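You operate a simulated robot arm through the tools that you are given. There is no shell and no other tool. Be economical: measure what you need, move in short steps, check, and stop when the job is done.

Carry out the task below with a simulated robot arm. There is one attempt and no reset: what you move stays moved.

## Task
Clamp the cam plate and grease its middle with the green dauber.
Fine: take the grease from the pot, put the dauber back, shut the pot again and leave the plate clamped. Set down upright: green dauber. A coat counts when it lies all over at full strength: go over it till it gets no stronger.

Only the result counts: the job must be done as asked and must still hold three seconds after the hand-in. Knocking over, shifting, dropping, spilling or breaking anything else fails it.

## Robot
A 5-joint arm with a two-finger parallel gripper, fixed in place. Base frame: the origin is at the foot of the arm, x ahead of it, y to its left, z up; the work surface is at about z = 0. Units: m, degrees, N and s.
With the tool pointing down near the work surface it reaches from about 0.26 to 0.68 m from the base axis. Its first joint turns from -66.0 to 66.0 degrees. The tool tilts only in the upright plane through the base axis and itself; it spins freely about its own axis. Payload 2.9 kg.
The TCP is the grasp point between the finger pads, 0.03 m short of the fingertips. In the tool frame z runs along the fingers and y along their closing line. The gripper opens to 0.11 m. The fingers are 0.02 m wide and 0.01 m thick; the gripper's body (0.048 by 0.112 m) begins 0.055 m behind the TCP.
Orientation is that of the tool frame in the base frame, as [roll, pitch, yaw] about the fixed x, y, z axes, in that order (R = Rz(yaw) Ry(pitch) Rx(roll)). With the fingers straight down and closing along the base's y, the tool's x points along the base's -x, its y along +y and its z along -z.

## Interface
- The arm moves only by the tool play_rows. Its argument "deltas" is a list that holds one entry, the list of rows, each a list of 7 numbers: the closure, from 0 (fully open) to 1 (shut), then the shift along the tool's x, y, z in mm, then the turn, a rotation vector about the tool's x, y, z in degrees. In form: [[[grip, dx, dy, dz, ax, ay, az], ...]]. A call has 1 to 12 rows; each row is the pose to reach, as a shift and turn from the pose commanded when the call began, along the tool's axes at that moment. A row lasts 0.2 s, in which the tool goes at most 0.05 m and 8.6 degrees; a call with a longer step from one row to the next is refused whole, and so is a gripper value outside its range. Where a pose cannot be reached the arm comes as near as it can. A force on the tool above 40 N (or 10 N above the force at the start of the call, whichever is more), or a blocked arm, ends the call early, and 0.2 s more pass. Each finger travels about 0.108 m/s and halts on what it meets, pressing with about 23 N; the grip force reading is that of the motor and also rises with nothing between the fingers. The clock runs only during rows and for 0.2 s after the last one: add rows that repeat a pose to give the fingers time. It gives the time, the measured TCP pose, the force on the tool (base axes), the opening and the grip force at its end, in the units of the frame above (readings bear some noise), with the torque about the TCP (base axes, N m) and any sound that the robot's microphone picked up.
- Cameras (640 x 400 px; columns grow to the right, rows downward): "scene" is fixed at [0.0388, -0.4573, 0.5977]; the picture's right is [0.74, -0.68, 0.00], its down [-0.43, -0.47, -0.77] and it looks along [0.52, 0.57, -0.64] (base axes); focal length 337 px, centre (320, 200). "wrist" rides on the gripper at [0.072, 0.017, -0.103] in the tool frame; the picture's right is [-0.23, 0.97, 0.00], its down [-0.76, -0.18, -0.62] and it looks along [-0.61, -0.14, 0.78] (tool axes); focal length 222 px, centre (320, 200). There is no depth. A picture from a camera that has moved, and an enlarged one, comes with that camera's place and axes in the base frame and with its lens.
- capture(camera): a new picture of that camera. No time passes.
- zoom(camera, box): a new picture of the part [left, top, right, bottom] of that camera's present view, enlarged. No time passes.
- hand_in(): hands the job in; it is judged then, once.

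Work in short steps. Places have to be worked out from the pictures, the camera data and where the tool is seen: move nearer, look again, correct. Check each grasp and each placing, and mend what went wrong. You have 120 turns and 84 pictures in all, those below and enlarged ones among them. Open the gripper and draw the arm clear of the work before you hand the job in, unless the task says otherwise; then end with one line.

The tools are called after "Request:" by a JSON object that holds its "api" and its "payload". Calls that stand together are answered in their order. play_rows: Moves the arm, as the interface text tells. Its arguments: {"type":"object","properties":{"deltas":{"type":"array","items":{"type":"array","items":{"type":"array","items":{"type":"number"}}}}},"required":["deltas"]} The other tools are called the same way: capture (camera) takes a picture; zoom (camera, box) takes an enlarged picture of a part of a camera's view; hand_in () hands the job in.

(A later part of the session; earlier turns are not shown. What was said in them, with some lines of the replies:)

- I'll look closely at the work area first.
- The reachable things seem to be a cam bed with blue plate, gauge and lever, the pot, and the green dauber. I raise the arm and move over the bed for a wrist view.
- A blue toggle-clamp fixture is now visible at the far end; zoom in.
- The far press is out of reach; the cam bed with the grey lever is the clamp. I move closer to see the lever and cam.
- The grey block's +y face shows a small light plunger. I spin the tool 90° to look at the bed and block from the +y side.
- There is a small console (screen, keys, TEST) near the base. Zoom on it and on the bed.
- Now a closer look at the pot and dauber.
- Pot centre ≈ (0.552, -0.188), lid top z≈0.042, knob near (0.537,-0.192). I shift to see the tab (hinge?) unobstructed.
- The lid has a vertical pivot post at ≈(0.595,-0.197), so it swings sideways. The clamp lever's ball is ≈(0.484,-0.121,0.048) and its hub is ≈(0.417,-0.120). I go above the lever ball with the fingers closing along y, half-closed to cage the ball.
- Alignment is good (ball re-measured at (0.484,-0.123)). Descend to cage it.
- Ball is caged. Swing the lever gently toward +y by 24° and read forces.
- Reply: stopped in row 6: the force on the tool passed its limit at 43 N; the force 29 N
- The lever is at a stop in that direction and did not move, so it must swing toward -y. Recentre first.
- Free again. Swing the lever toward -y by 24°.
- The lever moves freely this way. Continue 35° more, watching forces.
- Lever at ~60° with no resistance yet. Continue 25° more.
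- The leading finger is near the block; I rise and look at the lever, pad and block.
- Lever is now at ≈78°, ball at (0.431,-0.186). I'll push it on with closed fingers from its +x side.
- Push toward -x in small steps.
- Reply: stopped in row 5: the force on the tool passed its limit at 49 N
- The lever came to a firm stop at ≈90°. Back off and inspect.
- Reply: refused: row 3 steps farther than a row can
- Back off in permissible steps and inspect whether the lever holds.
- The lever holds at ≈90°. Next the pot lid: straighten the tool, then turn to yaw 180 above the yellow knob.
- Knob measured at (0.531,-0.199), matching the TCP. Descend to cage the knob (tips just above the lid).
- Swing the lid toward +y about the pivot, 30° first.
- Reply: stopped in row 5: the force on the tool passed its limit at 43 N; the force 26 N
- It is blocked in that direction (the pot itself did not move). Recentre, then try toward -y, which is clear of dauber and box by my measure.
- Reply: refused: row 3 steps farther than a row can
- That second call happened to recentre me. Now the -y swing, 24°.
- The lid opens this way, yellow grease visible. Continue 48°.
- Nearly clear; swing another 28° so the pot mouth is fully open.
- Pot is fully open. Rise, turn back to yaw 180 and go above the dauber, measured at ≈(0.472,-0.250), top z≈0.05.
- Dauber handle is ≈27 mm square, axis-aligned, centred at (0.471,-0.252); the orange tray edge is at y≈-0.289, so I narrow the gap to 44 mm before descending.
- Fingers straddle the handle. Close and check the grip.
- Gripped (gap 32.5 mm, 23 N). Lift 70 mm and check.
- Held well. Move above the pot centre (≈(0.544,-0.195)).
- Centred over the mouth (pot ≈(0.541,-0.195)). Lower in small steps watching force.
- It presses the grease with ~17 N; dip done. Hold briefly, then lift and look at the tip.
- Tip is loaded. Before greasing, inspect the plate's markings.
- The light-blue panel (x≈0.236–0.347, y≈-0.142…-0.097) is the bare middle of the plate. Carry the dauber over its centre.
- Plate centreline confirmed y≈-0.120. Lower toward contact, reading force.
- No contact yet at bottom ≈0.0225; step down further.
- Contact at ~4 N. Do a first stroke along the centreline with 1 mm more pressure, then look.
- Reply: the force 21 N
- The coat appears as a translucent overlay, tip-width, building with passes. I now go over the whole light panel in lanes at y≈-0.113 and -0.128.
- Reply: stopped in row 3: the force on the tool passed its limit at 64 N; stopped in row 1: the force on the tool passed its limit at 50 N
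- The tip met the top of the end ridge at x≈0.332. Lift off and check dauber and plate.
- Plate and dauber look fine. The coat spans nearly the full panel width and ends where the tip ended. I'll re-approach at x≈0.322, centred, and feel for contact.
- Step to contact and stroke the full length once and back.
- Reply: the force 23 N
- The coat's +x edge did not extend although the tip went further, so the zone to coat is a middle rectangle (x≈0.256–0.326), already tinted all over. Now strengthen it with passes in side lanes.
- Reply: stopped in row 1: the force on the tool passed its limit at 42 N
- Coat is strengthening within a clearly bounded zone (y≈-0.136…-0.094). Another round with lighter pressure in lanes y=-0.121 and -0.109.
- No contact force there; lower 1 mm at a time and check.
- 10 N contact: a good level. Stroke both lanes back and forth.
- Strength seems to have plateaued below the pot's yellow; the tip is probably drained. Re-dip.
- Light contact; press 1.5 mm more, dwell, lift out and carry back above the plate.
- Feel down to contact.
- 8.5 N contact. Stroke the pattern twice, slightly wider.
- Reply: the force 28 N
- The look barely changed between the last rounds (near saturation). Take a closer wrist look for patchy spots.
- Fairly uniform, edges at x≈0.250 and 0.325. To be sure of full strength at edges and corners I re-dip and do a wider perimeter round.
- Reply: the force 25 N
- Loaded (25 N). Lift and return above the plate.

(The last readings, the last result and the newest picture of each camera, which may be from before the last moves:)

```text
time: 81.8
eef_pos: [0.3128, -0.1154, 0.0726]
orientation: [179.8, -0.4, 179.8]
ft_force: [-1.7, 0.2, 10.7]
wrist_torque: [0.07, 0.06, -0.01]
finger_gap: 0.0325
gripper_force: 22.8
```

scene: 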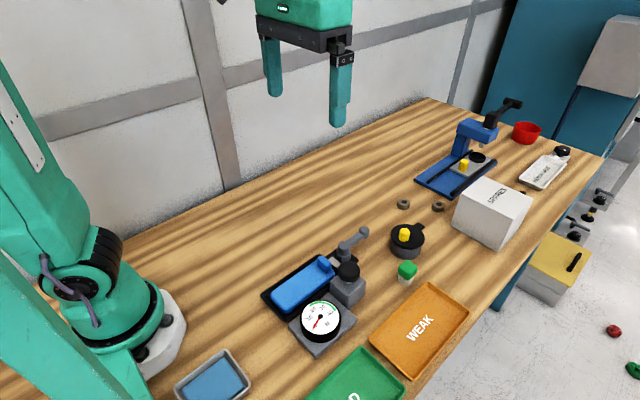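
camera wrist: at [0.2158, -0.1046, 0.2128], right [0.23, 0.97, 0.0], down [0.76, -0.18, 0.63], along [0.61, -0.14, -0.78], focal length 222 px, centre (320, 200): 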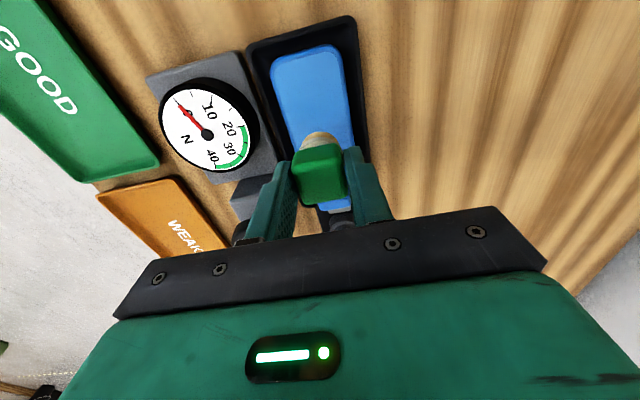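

Contact 11 N. Perimeter round then middle lane, twice.

Request:
{"api": "play_rows", "payload": {"deltas": [[[0.9, -7, 8, 0, 0, 0, 0], [0.9, 8, 8, 0, 0, 0, 0], [0.9, 20, 8, 0, 0, 0, 0], [0.9, 32, 8, 0, 0, 0, 0], [0.9, 44, 8, 0, 0, 0, 0], [0.9, 56, 8, 0, 0, 0, 0], [0.9, 56, 0, 0, 0, 0, 0], [0.9, 56, -9, 0, 0, 0, 0], [0.9, 44, -9, 0, 0, 0, 0], [0.9, 32, -9, 0, 0, 0, 0], [0.9, 20, -9, 0, 0, 0, 0], [0.9, 8, -9, 0, 0, 0, 0]]]}}

Request:
{"api": "play_rows", "payload": {"deltas": [[[0.9, -15, 0, 0, 0, 0, 0], [0.9, -15, 9, 0, 0, 0, 0], [0.9, -3, 9, 0, 0, 0, 0], [0.9, 10, 9, 0, 0, 0, 0], [0.9, 23, 9, 0, 0, 0, 0], [0.9, 36, 9, 0, 0, 0, 0], [0.9, 48, 9, 0, 0, 0, 0], [0.9, 48, 17, 0, 0, 0, 0], [0.9, 34, 17, 0, 0, 0, 0], [0.9, 20, 17, 0, 0, 0, 0], [0.9, 6, 17, 0, 0, 0, 0], [0.9, -8, 17, 0, 0, 0, 0]]]}}

Request:
{"api": "play_rows", "payload": {"deltas": [[[0.9, -7, 0, 0, 0, 0, 0], [0.9, -7, -9, 0, 0, 0, 0], [0.9, -7, -17, 0, 0, 0, 0], [0.9, 8, -17, 0, 0, 0, 0], [0.9, 22, -17, 0, 0, 0, 0], [0.9, 36, -17, 0, 0, 0, 0], [0.9, 50, -17, 0, 0, 0, 0], [0.9, 56, -17, 0, 0, 0, 0], [0.9, 56, -9, 0, 0, 0, 0], [0.9, 42, -9, 0, 0, 0, 0], [0.9, 28, -9, 0, 0, 0, 0], [0.9, 14, -9, 0, 0, 0, 0]]]}}

Request:
{"api": "play_rows", "payload": {"deltas": [[[0.9, 0, 0, -20, 0, 0, 0], [0.9, -10, 0, -50, 0, 0, 0], [0.9, -32, 0, -74, 0, 0, 0]]]}}

Request:
{"api": "zoom", "payload": {"camera": "wrist", "box": [250, 0, 400, 140]}}

Request:
{"api": "zoom", "payload": {"camera": "scene", "box": [255, 230, 345, 320]}}

```text
time: 84.4
eef_pos: [0.3046, -0.1236, 0.072]
orientation: [179.7, -0.5, 179.7]
ft_force: [-4.1, -2.3, 13.4]
wrist_torque: [-0.08, 0.1, -0.03]
finger_gap: 0.0323
gripper_force: 23.4
```

```text
time: 87.0
eef_pos: [0.3134, -0.1072, 0.0721]
orientation: [179.8, -0.5, 179.9]
ft_force: [0.3, -0.6, -0.2]
wrist_torque: [0.02, 0.04, 0.01]
finger_gap: 0.0323
gripper_force: 22.5
```

```text
time: 89.6
eef_pos: [0.2986, -0.1162, 0.0725]
orientation: [179.8, -0.5, 179.8]
ft_force: [0.1, -0.1, -0.7]
wrist_torque: [-0.01, 0.02, -0.03]
finger_gap: 0.0324
gripper_force: 23.3
```

```text
time: 90.4
eef_pos: [0.3313, -0.1189, 0.1438]
orientation: [179.8, -0.5, 179.8]
ft_force: [-0.2, 0.5, -0.4]
wrist_torque: [0.0, 0.01, 0.0]
finger_gap: 0.0324
gripper_force: 22.7
```

```text
2.86 times, centred on (325, 70) of wrist
camera zoom: at [0.2582, -0.1029, 0.2469], right [0.23, 0.97, 0.0], down [0.77, -0.18, 0.62], along [0.6, -0.14, -0.79], focal length 635 px, centre (306, 571)
```

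zoom: 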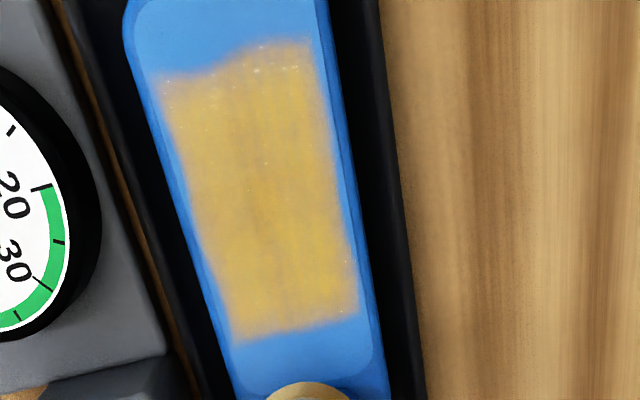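

```text
4.44 times, centred on (300, 275) of scene
camera zoom: at [0.0387, -0.4573, 0.5977], right [0.74, -0.68, 0.0], down [-0.43, -0.47, -0.77], along [0.52, 0.57, -0.64], focal length 1499 px, centre (409, -133)
```

zoom: 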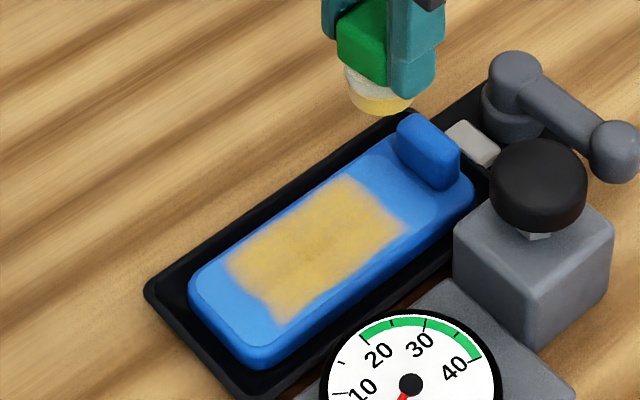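

Unchanged from the previous round: the coat is saturated with fixed edges. Now return the dauber to its place (0.4725,-0.253), straightening the small tilt.

Request:
{"api": "play_rows", "payload": {"deltas": [[[0.9, -10, 0, -15, 0.2, -0.5, 0], [0.9, -50, -25, -15, 0.2, -0.5, 0], [0.9, -80, -60, -15, 0.2, -0.5, 0], [0.9, -110, -98, -15, 0.2, -0.5, 0], [0.9, -141, -135, -10, 0.2, -0.5, 0], [0.9, -141, -135, 30, 0.2, -0.5, 0], [0.9, -141, -135, 60, 0.2, -0.5, 0], [0.9, -141, -135, 60, 0.2, -0.5, 0]]]}}

Request:
{"api": "capture", "payload": {"camera": "wrist"}}

```text
time: 92.2
eef_pos: [0.4736, -0.2524, 0.0835]
orientation: [-180.0, 0.0, 179.7]
ft_force: [-0.6, 0.3, -0.6]
wrist_torque: [-0.04, 0.0, -0.01]
finger_gap: 0.0323
gripper_force: 23.0
```

```text
17 pictures are left
camera wrist: at [0.4012, -0.2365, 0.1849], right [0.23, 0.97, 0.0], down [0.76, -0.18, 0.62], along [0.61, -0.14, -0.78], focal length 222 px, centre (320, 200)
```

wrist: 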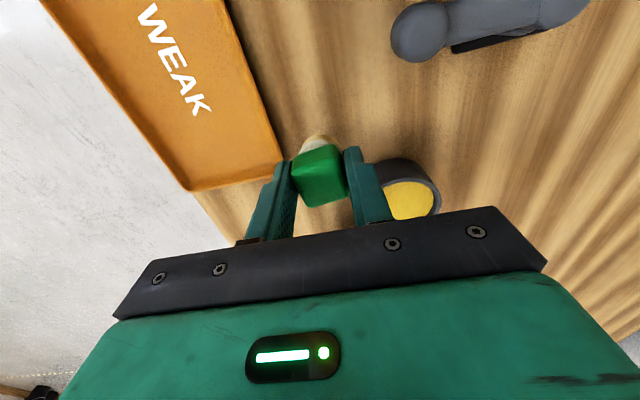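

Right above its spot. Lower gently to contact (~z 0.053).

Request:
{"api": "play_rows", "payload": {"deltas": [[[0.9, 0, 0, 12, 0, 0, 0], [0.9, 0, 0, 24, 0, 0, 0], [0.9, 0, 0, 28, 0, 0, 0]]]}}

Request:
{"api": "play_rows", "payload": {"deltas": [[[0.9, 0, 0, 1.5, 0, 0, 0]]]}}

```text
time: 93.0
eef_pos: [0.4716, -0.2511, 0.0543]
orientation: [180.0, 0.0, 179.7]
ft_force: [-0.1, -0.4, 0.2]
wrist_torque: [0.05, 0.01, 0.05]
finger_gap: 0.0324
gripper_force: 23.0
```

```text
time: 93.4
eef_pos: [0.4717, -0.2519, 0.0529]
orientation: [179.9, 0.0, 179.7]
ft_force: [0.3, 0.0, 0.2]
wrist_torque: [0.01, -0.01, 0.0]
finger_gap: 0.0324
gripper_force: 23.2
```

Request:
{"api": "play_rows", "payload": {"deltas": [[[0.9, 0, 0, 1, 0, 0, 0]]]}}

Request:
{"api": "play_rows", "payload": {"deltas": [[[0.9, 0, 0, 1, 0, 0, 0]]]}}

```text
time: 93.8
eef_pos: [0.4704, -0.2502, 0.0528]
orientation: [-179.9, 0.0, 179.7]
ft_force: [0.3, 0.0, 0.0]
wrist_torque: [0.01, -0.01, -0.02]
finger_gap: 0.0324
gripper_force: 23.1
```

```text
time: 94.2
eef_pos: [0.4721, -0.2537, 0.0511]
orientation: [-180.0, 0.0, 179.7]
ft_force: [0.2, -0.1, -0.7]
wrist_torque: [0.02, 0.01, -0.04]
finger_gap: 0.0322
gripper_force: 23.1
```

Still no contact force; continue 1 mm steps.

Request:
{"api": "play_rows", "payload": {"deltas": [[[0.9, 0, 0, 1, 0, 0, 0]]]}}

Request:
{"api": "play_rows", "payload": {"deltas": [[[0.9, 0, 0, 1, 0, 0, 0]]]}}

Request:
{"api": "zoom", "payload": {"camera": "scene", "box": [370, 220, 450, 300]}}

```text
time: 94.6
eef_pos: [0.4706, -0.2523, 0.0506]
orientation: [-180.0, 0.0, 179.7]
ft_force: [-0.3, -0.7, -0.6]
wrist_torque: [0.01, 0.06, -0.01]
finger_gap: 0.0326
gripper_force: 22.8
```

```text
time: 95.0
eef_pos: [0.4721, -0.2522, 0.0511]
orientation: [180.0, 0.1, 179.6]
ft_force: [-1.7, -1.4, 4.1]
wrist_torque: [-0.1, 0.11, 0.01]
finger_gap: 0.0323
gripper_force: 23.2
```

```text
5.00 times, centred on (410, 260) of scene
camera zoom: at [0.0387, -0.4573, 0.5977], right [0.74, -0.68, 0.0], down [-0.43, -0.47, -0.77], along [0.52, 0.57, -0.64], focal length 1686 px, centre (-130, -100)
```

zoom: 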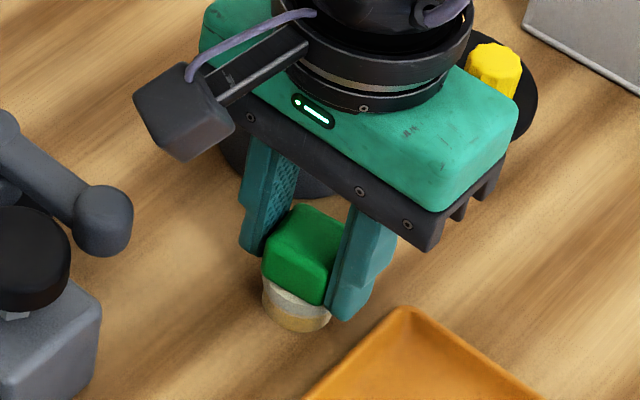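

Standing on the bench (4 N). Release gently, then rise straight up.

Request:
{"api": "play_rows", "payload": {"deltas": [[[0.68, 0, 0, 0, 0, 0, 0], [0.58, 0, 0, 0, 0, 0, 0], [0.58, 0, 0, 0, 0, 0, 0], [0.58, 0, 0, -20, 0, 0, 0], [0.58, 0, 0, -50, 0, 0, 0], [0.58, 0, 0, -90, 0, 0, 0]]]}}

Request:
{"api": "zoom", "payload": {"camera": "scene", "box": [370, 190, 480, 300]}}

```text
time: 96.4
eef_pos: [0.4722, -0.2529, 0.1419]
orientation: [-180.0, -0.1, 179.7]
ft_force: [0.0, -0.2, 0.3]
wrist_torque: [0.03, -0.04, 0.03]
finger_gap: 0.0463
gripper_force: 0.0
```

```text
3.64 times, centred on (425, 245) of scene
camera zoom: at [0.0388, -0.4573, 0.5977], right [0.74, -0.68, 0.0], down [-0.43, -0.47, -0.77], along [0.52, 0.57, -0.64], focal length 1226 px, centre (-62, 36)
```

zoom: 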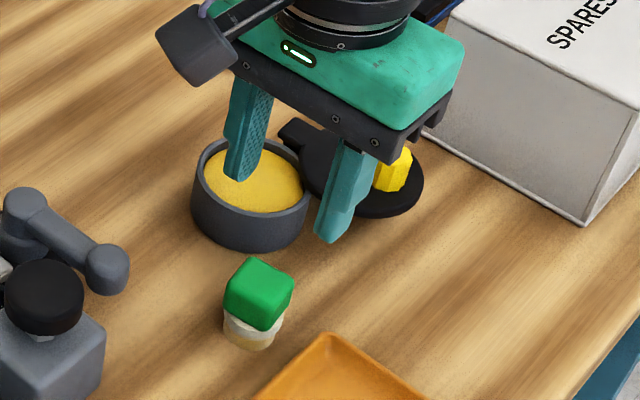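

Dauber stands upright in its place. Now go back over the lid knob with the earlier open-end pose (0.6036,-0.2674, yaw -80.6).

Request:
{"api": "play_rows", "payload": {"deltas": [[[0.67, -6, 0, 0, 0, 0, -8.3], [0.67, -18, -1, 0, 0, 0, -16.6], [0.67, -30, -2, 0, 0, 0, -24.9], [0.67, -42, -4, 0, 0, 0, -33.2], [0.67, -54, -6, 0, 0, 0, -41.5], [0.67, -66, -8, 0, 0, 0, -49.8], [0.67, -78, -10, 0, 0, 0, -58.1], [0.67, -90, -12, 0, 0, 0, -66.4], [0.67, -102, -14, 0, 0, 0, -74.7], [0.67, -114, -15.5, 0, 0, 0, -83], [0.67, -126, -15.5, 0, 0, 0, -91.3], [0.67, -131, -15.5, 0, 0, 0, -99.6]]]}}

Request:
{"api": "capture", "payload": {"camera": "wrist"}}

```text
time: 99.0
eef_pos: [0.6016, -0.2694, 0.1401]
orientation: [-180.0, 0.0, -80.6]
ft_force: [-0.8, 0.2, 0.6]
wrist_torque: [0.01, 0.0, 0.01]
finger_gap: 0.0361
gripper_force: 0.0
```

```text
14 pictures are left
camera wrist: at [0.5965, -0.345, 0.2424], right [-1.0, 0.06, 0.0], down [0.05, 0.78, 0.62], along [0.04, 0.62, -0.78], focal length 222 px, centre (320, 200)
```

wrist: 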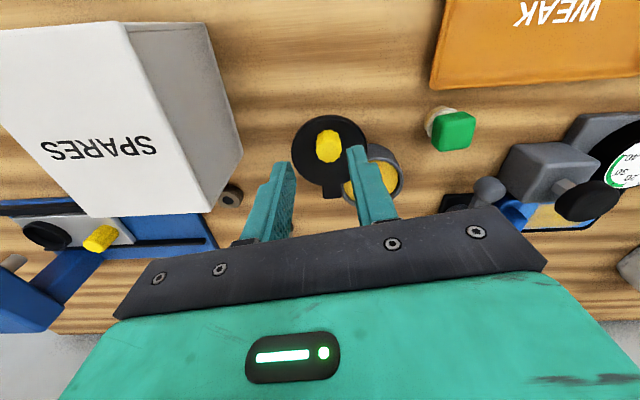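

Knob measured ≈(0.596,-0.262); shift 5 mm to centre and descend.

Request:
{"api": "play_rows", "payload": {"deltas": [[[0.65, -4.5, 5, 0, 0, 0, 0], [0.65, -4.5, 5, 25, 0, 0, 0], [0.65, -4.5, 5, 45, 0, 0, 0], [0.65, -4.5, 5, 60, 0, 0, 0]]]}}

Request:
{"api": "zoom", "payload": {"camera": "scene", "box": [370, 190, 480, 300]}}

```text
time: 100.0
eef_pos: [0.5938, -0.2652, 0.0808]
orientation: [180.0, 0.0, -80.6]
ft_force: [0.7, 0.0, 1.0]
wrist_torque: [0.0, -0.01, -0.04]
finger_gap: 0.0382
gripper_force: 0.1
```

```text
3.64 times, centred on (425, 245) of scene
camera zoom: at [0.0388, -0.4573, 0.5977], right [0.74, -0.68, 0.0], down [-0.43, -0.47, -0.77], along [0.52, 0.57, -0.64], focal length 1226 px, centre (-62, 36)
```

zoom: 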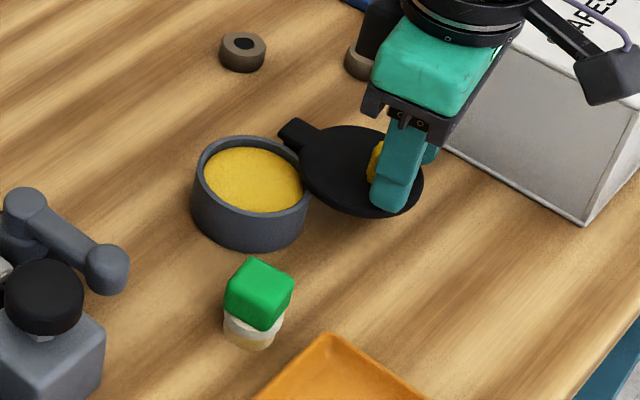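

Knob caged. Swing the lid back 60° about the pivot.

Request:
{"api": "play_rows", "payload": {"deltas": [[[0.67, -1.9, 8.2, 0, 0, 0, 8.5], [0.67, -4.9, 16, 0, 0, 0, 17], [0.67, -8.8, 23.4, 0, 0, 0, 25.5], [0.67, -13.7, 30.2, 0, 0, 0, 34], [0.67, -19.4, 36.3, 0, 0, 0, 42.5], [0.67, -25.9, 41.7, 0, 0, 0, 51], [0.67, -33, 46, 0, 0, 0, 59.5], [0.67, -40.6, 49.5, 0, 0, 0, 68]]]}}

Request:
{"api": "zoom", "payload": {"camera": "scene", "box": [370, 190, 480, 300]}}

```text
time: 101.8
eef_pos: [0.5413, -0.2327, 0.0802]
orientation: [-180.0, 0.0, -148.8]
ft_force: [-0.3, -0.6, 0.0]
wrist_torque: [-0.01, 0.0, 0.0]
finger_gap: 0.0363
gripper_force: 0.2
```

```text
3.64 times, centred on (425, 245) of scene
camera zoom: at [0.0388, -0.4573, 0.5977], right [0.74, -0.68, 0.0], down [-0.43, -0.47, -0.77], along [0.52, 0.57, -0.64], focal length 1226 px, centre (-62, 36)
```

zoom: 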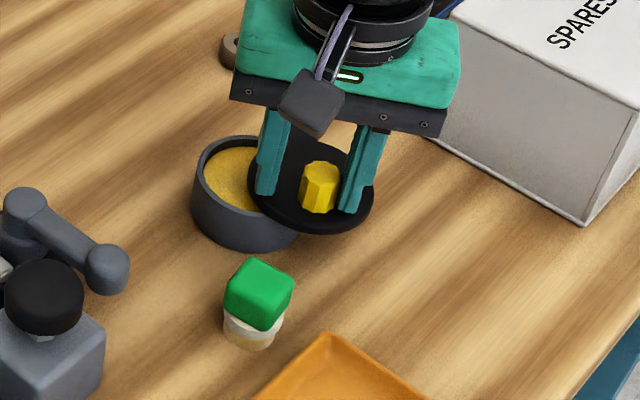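

Continue closing ~39° including a small overshoot for the cage slack; the force limit guards the end stop.

Request:
{"api": "play_rows", "payload": {"deltas": [[[0.67, -0.4, 7.2, 0, 0, 0, 6.5], [0.67, -1.6, 14.3, 0, 0, 0, 13], [0.67, -3.6, 21.2, 0, 0, 0, 19.5], [0.67, -6.4, 27.8, 0, 0, 0, 26], [0.67, -9.9, 34.1, 0, 0, 0, 32.5], [0.67, -12.1, 37.3, 0, 0, 0, 34], [0.67, -14, 40, 0, 0, 0, 34]]]}}

Request:
{"api": "zoom", "payload": {"camera": "scene", "box": [370, 190, 480, 300]}}

```text
time: 103.4
eef_pos: [0.5319, -0.1902, 0.0796]
orientation: [-180.0, 0.0, 177.3]
ft_force: [-0.1, 0.2, 0.7]
wrist_torque: [-0.02, 0.04, -0.03]
finger_gap: 0.0364
gripper_force: 0.1
```

```text
3.64 times, centred on (425, 245) of scene
camera zoom: at [0.0388, -0.4573, 0.5977], right [0.74, -0.68, 0.0], down [-0.43, -0.47, -0.77], along [0.52, 0.57, -0.64], focal length 1226 px, centre (-62, 36)
```

zoom: 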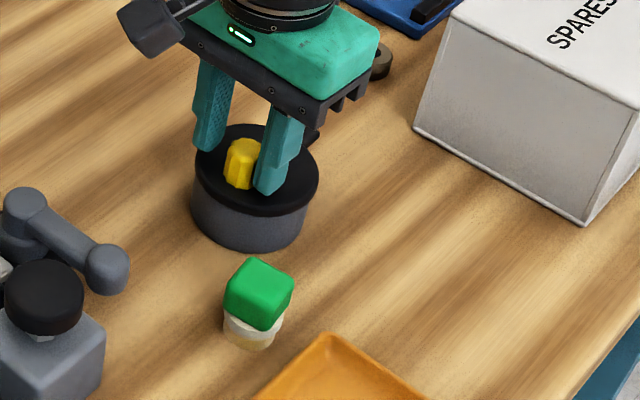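

Looks shut; nudge to the stop to be sure.

Request:
{"api": "play_rows", "payload": {"deltas": [[[0.67, 0, 2, 0, 0, 0, 0], [0.67, 0, 4, 0, 0, 0, 0]]]}}

```text
time: 104.0
eef_pos: [0.5324, -0.1868, 0.0804]
orientation: [-180.0, 0.0, 177.3]
ft_force: [0.2, -2.9, -0.6]
wrist_torque: [-0.06, 0.06, -0.02]
finger_gap: 0.0377
gripper_force: 1.5
```

At the stop (-2.9 N). Back off, rise clear and inspect everything.

Request:
{"api": "play_rows", "payload": {"deltas": [[[0.64, 0, -4, 0, 0, 0, 0], [0.64, 0, -4, -30, 0, 0, 0], [0.5, 0, -4, -70, 0, 0, 0], [0.3, 0, 20, -110, 0, 0, 0], [0.2, 0, 60, -130, 0, 0, 0], [0, 0, 100, -150, 0, 0, 0], [0, 0, 140, -170, 0, 0, 0]]]}}

Request:
{"api": "capture", "payload": {"camera": "scene"}}

Request:
{"api": "zoom", "payload": {"camera": "scene", "box": [260, 200, 440, 320]}}

```text
time: 105.6
eef_pos: [0.5384, -0.0452, 0.2493]
orientation: [180.0, 0.0, 177.3]
ft_force: [0.6, 0.6, 0.5]
wrist_torque: [-0.02, -0.01, 0.0]
finger_gap: 0.11
gripper_force: 0.0
```

```text
10 pictures are left
```

scene: 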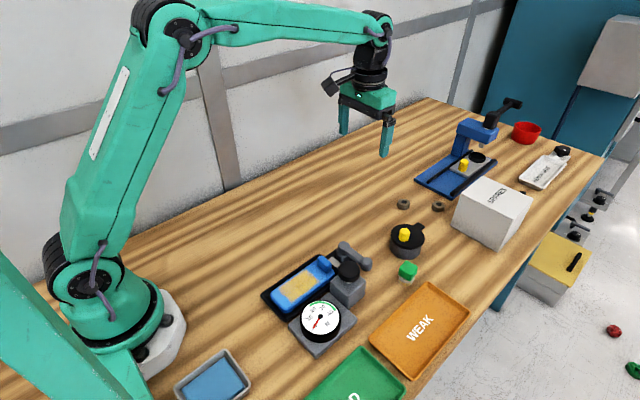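

```text
3.33 times, centred on (350, 260) of scene
camera zoom: at [0.0387, -0.4573, 0.5977], right [0.74, -0.68, 0.0], down [-0.43, -0.47, -0.77], along [0.52, 0.57, -0.64], focal length 1124 px, centre (220, 0)
```

zoom: 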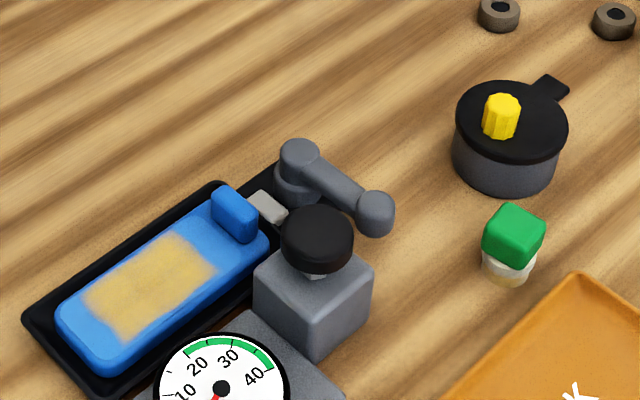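

The lever is at its clamp stop, the coat is even, the dauber stands upright in its place, the pot is shut, and the arm is clear with the gripper open. Handing in.

Request:
{"api": "hand_in", "payload": {}}

```text
The job is handed in.
```

I clamped the cam plate, greased its middle until the coat got no stronger, stood the green dauber back upright in its place and shut the pot. The job is handed in with the plate still clamped, but I have no result back yet.
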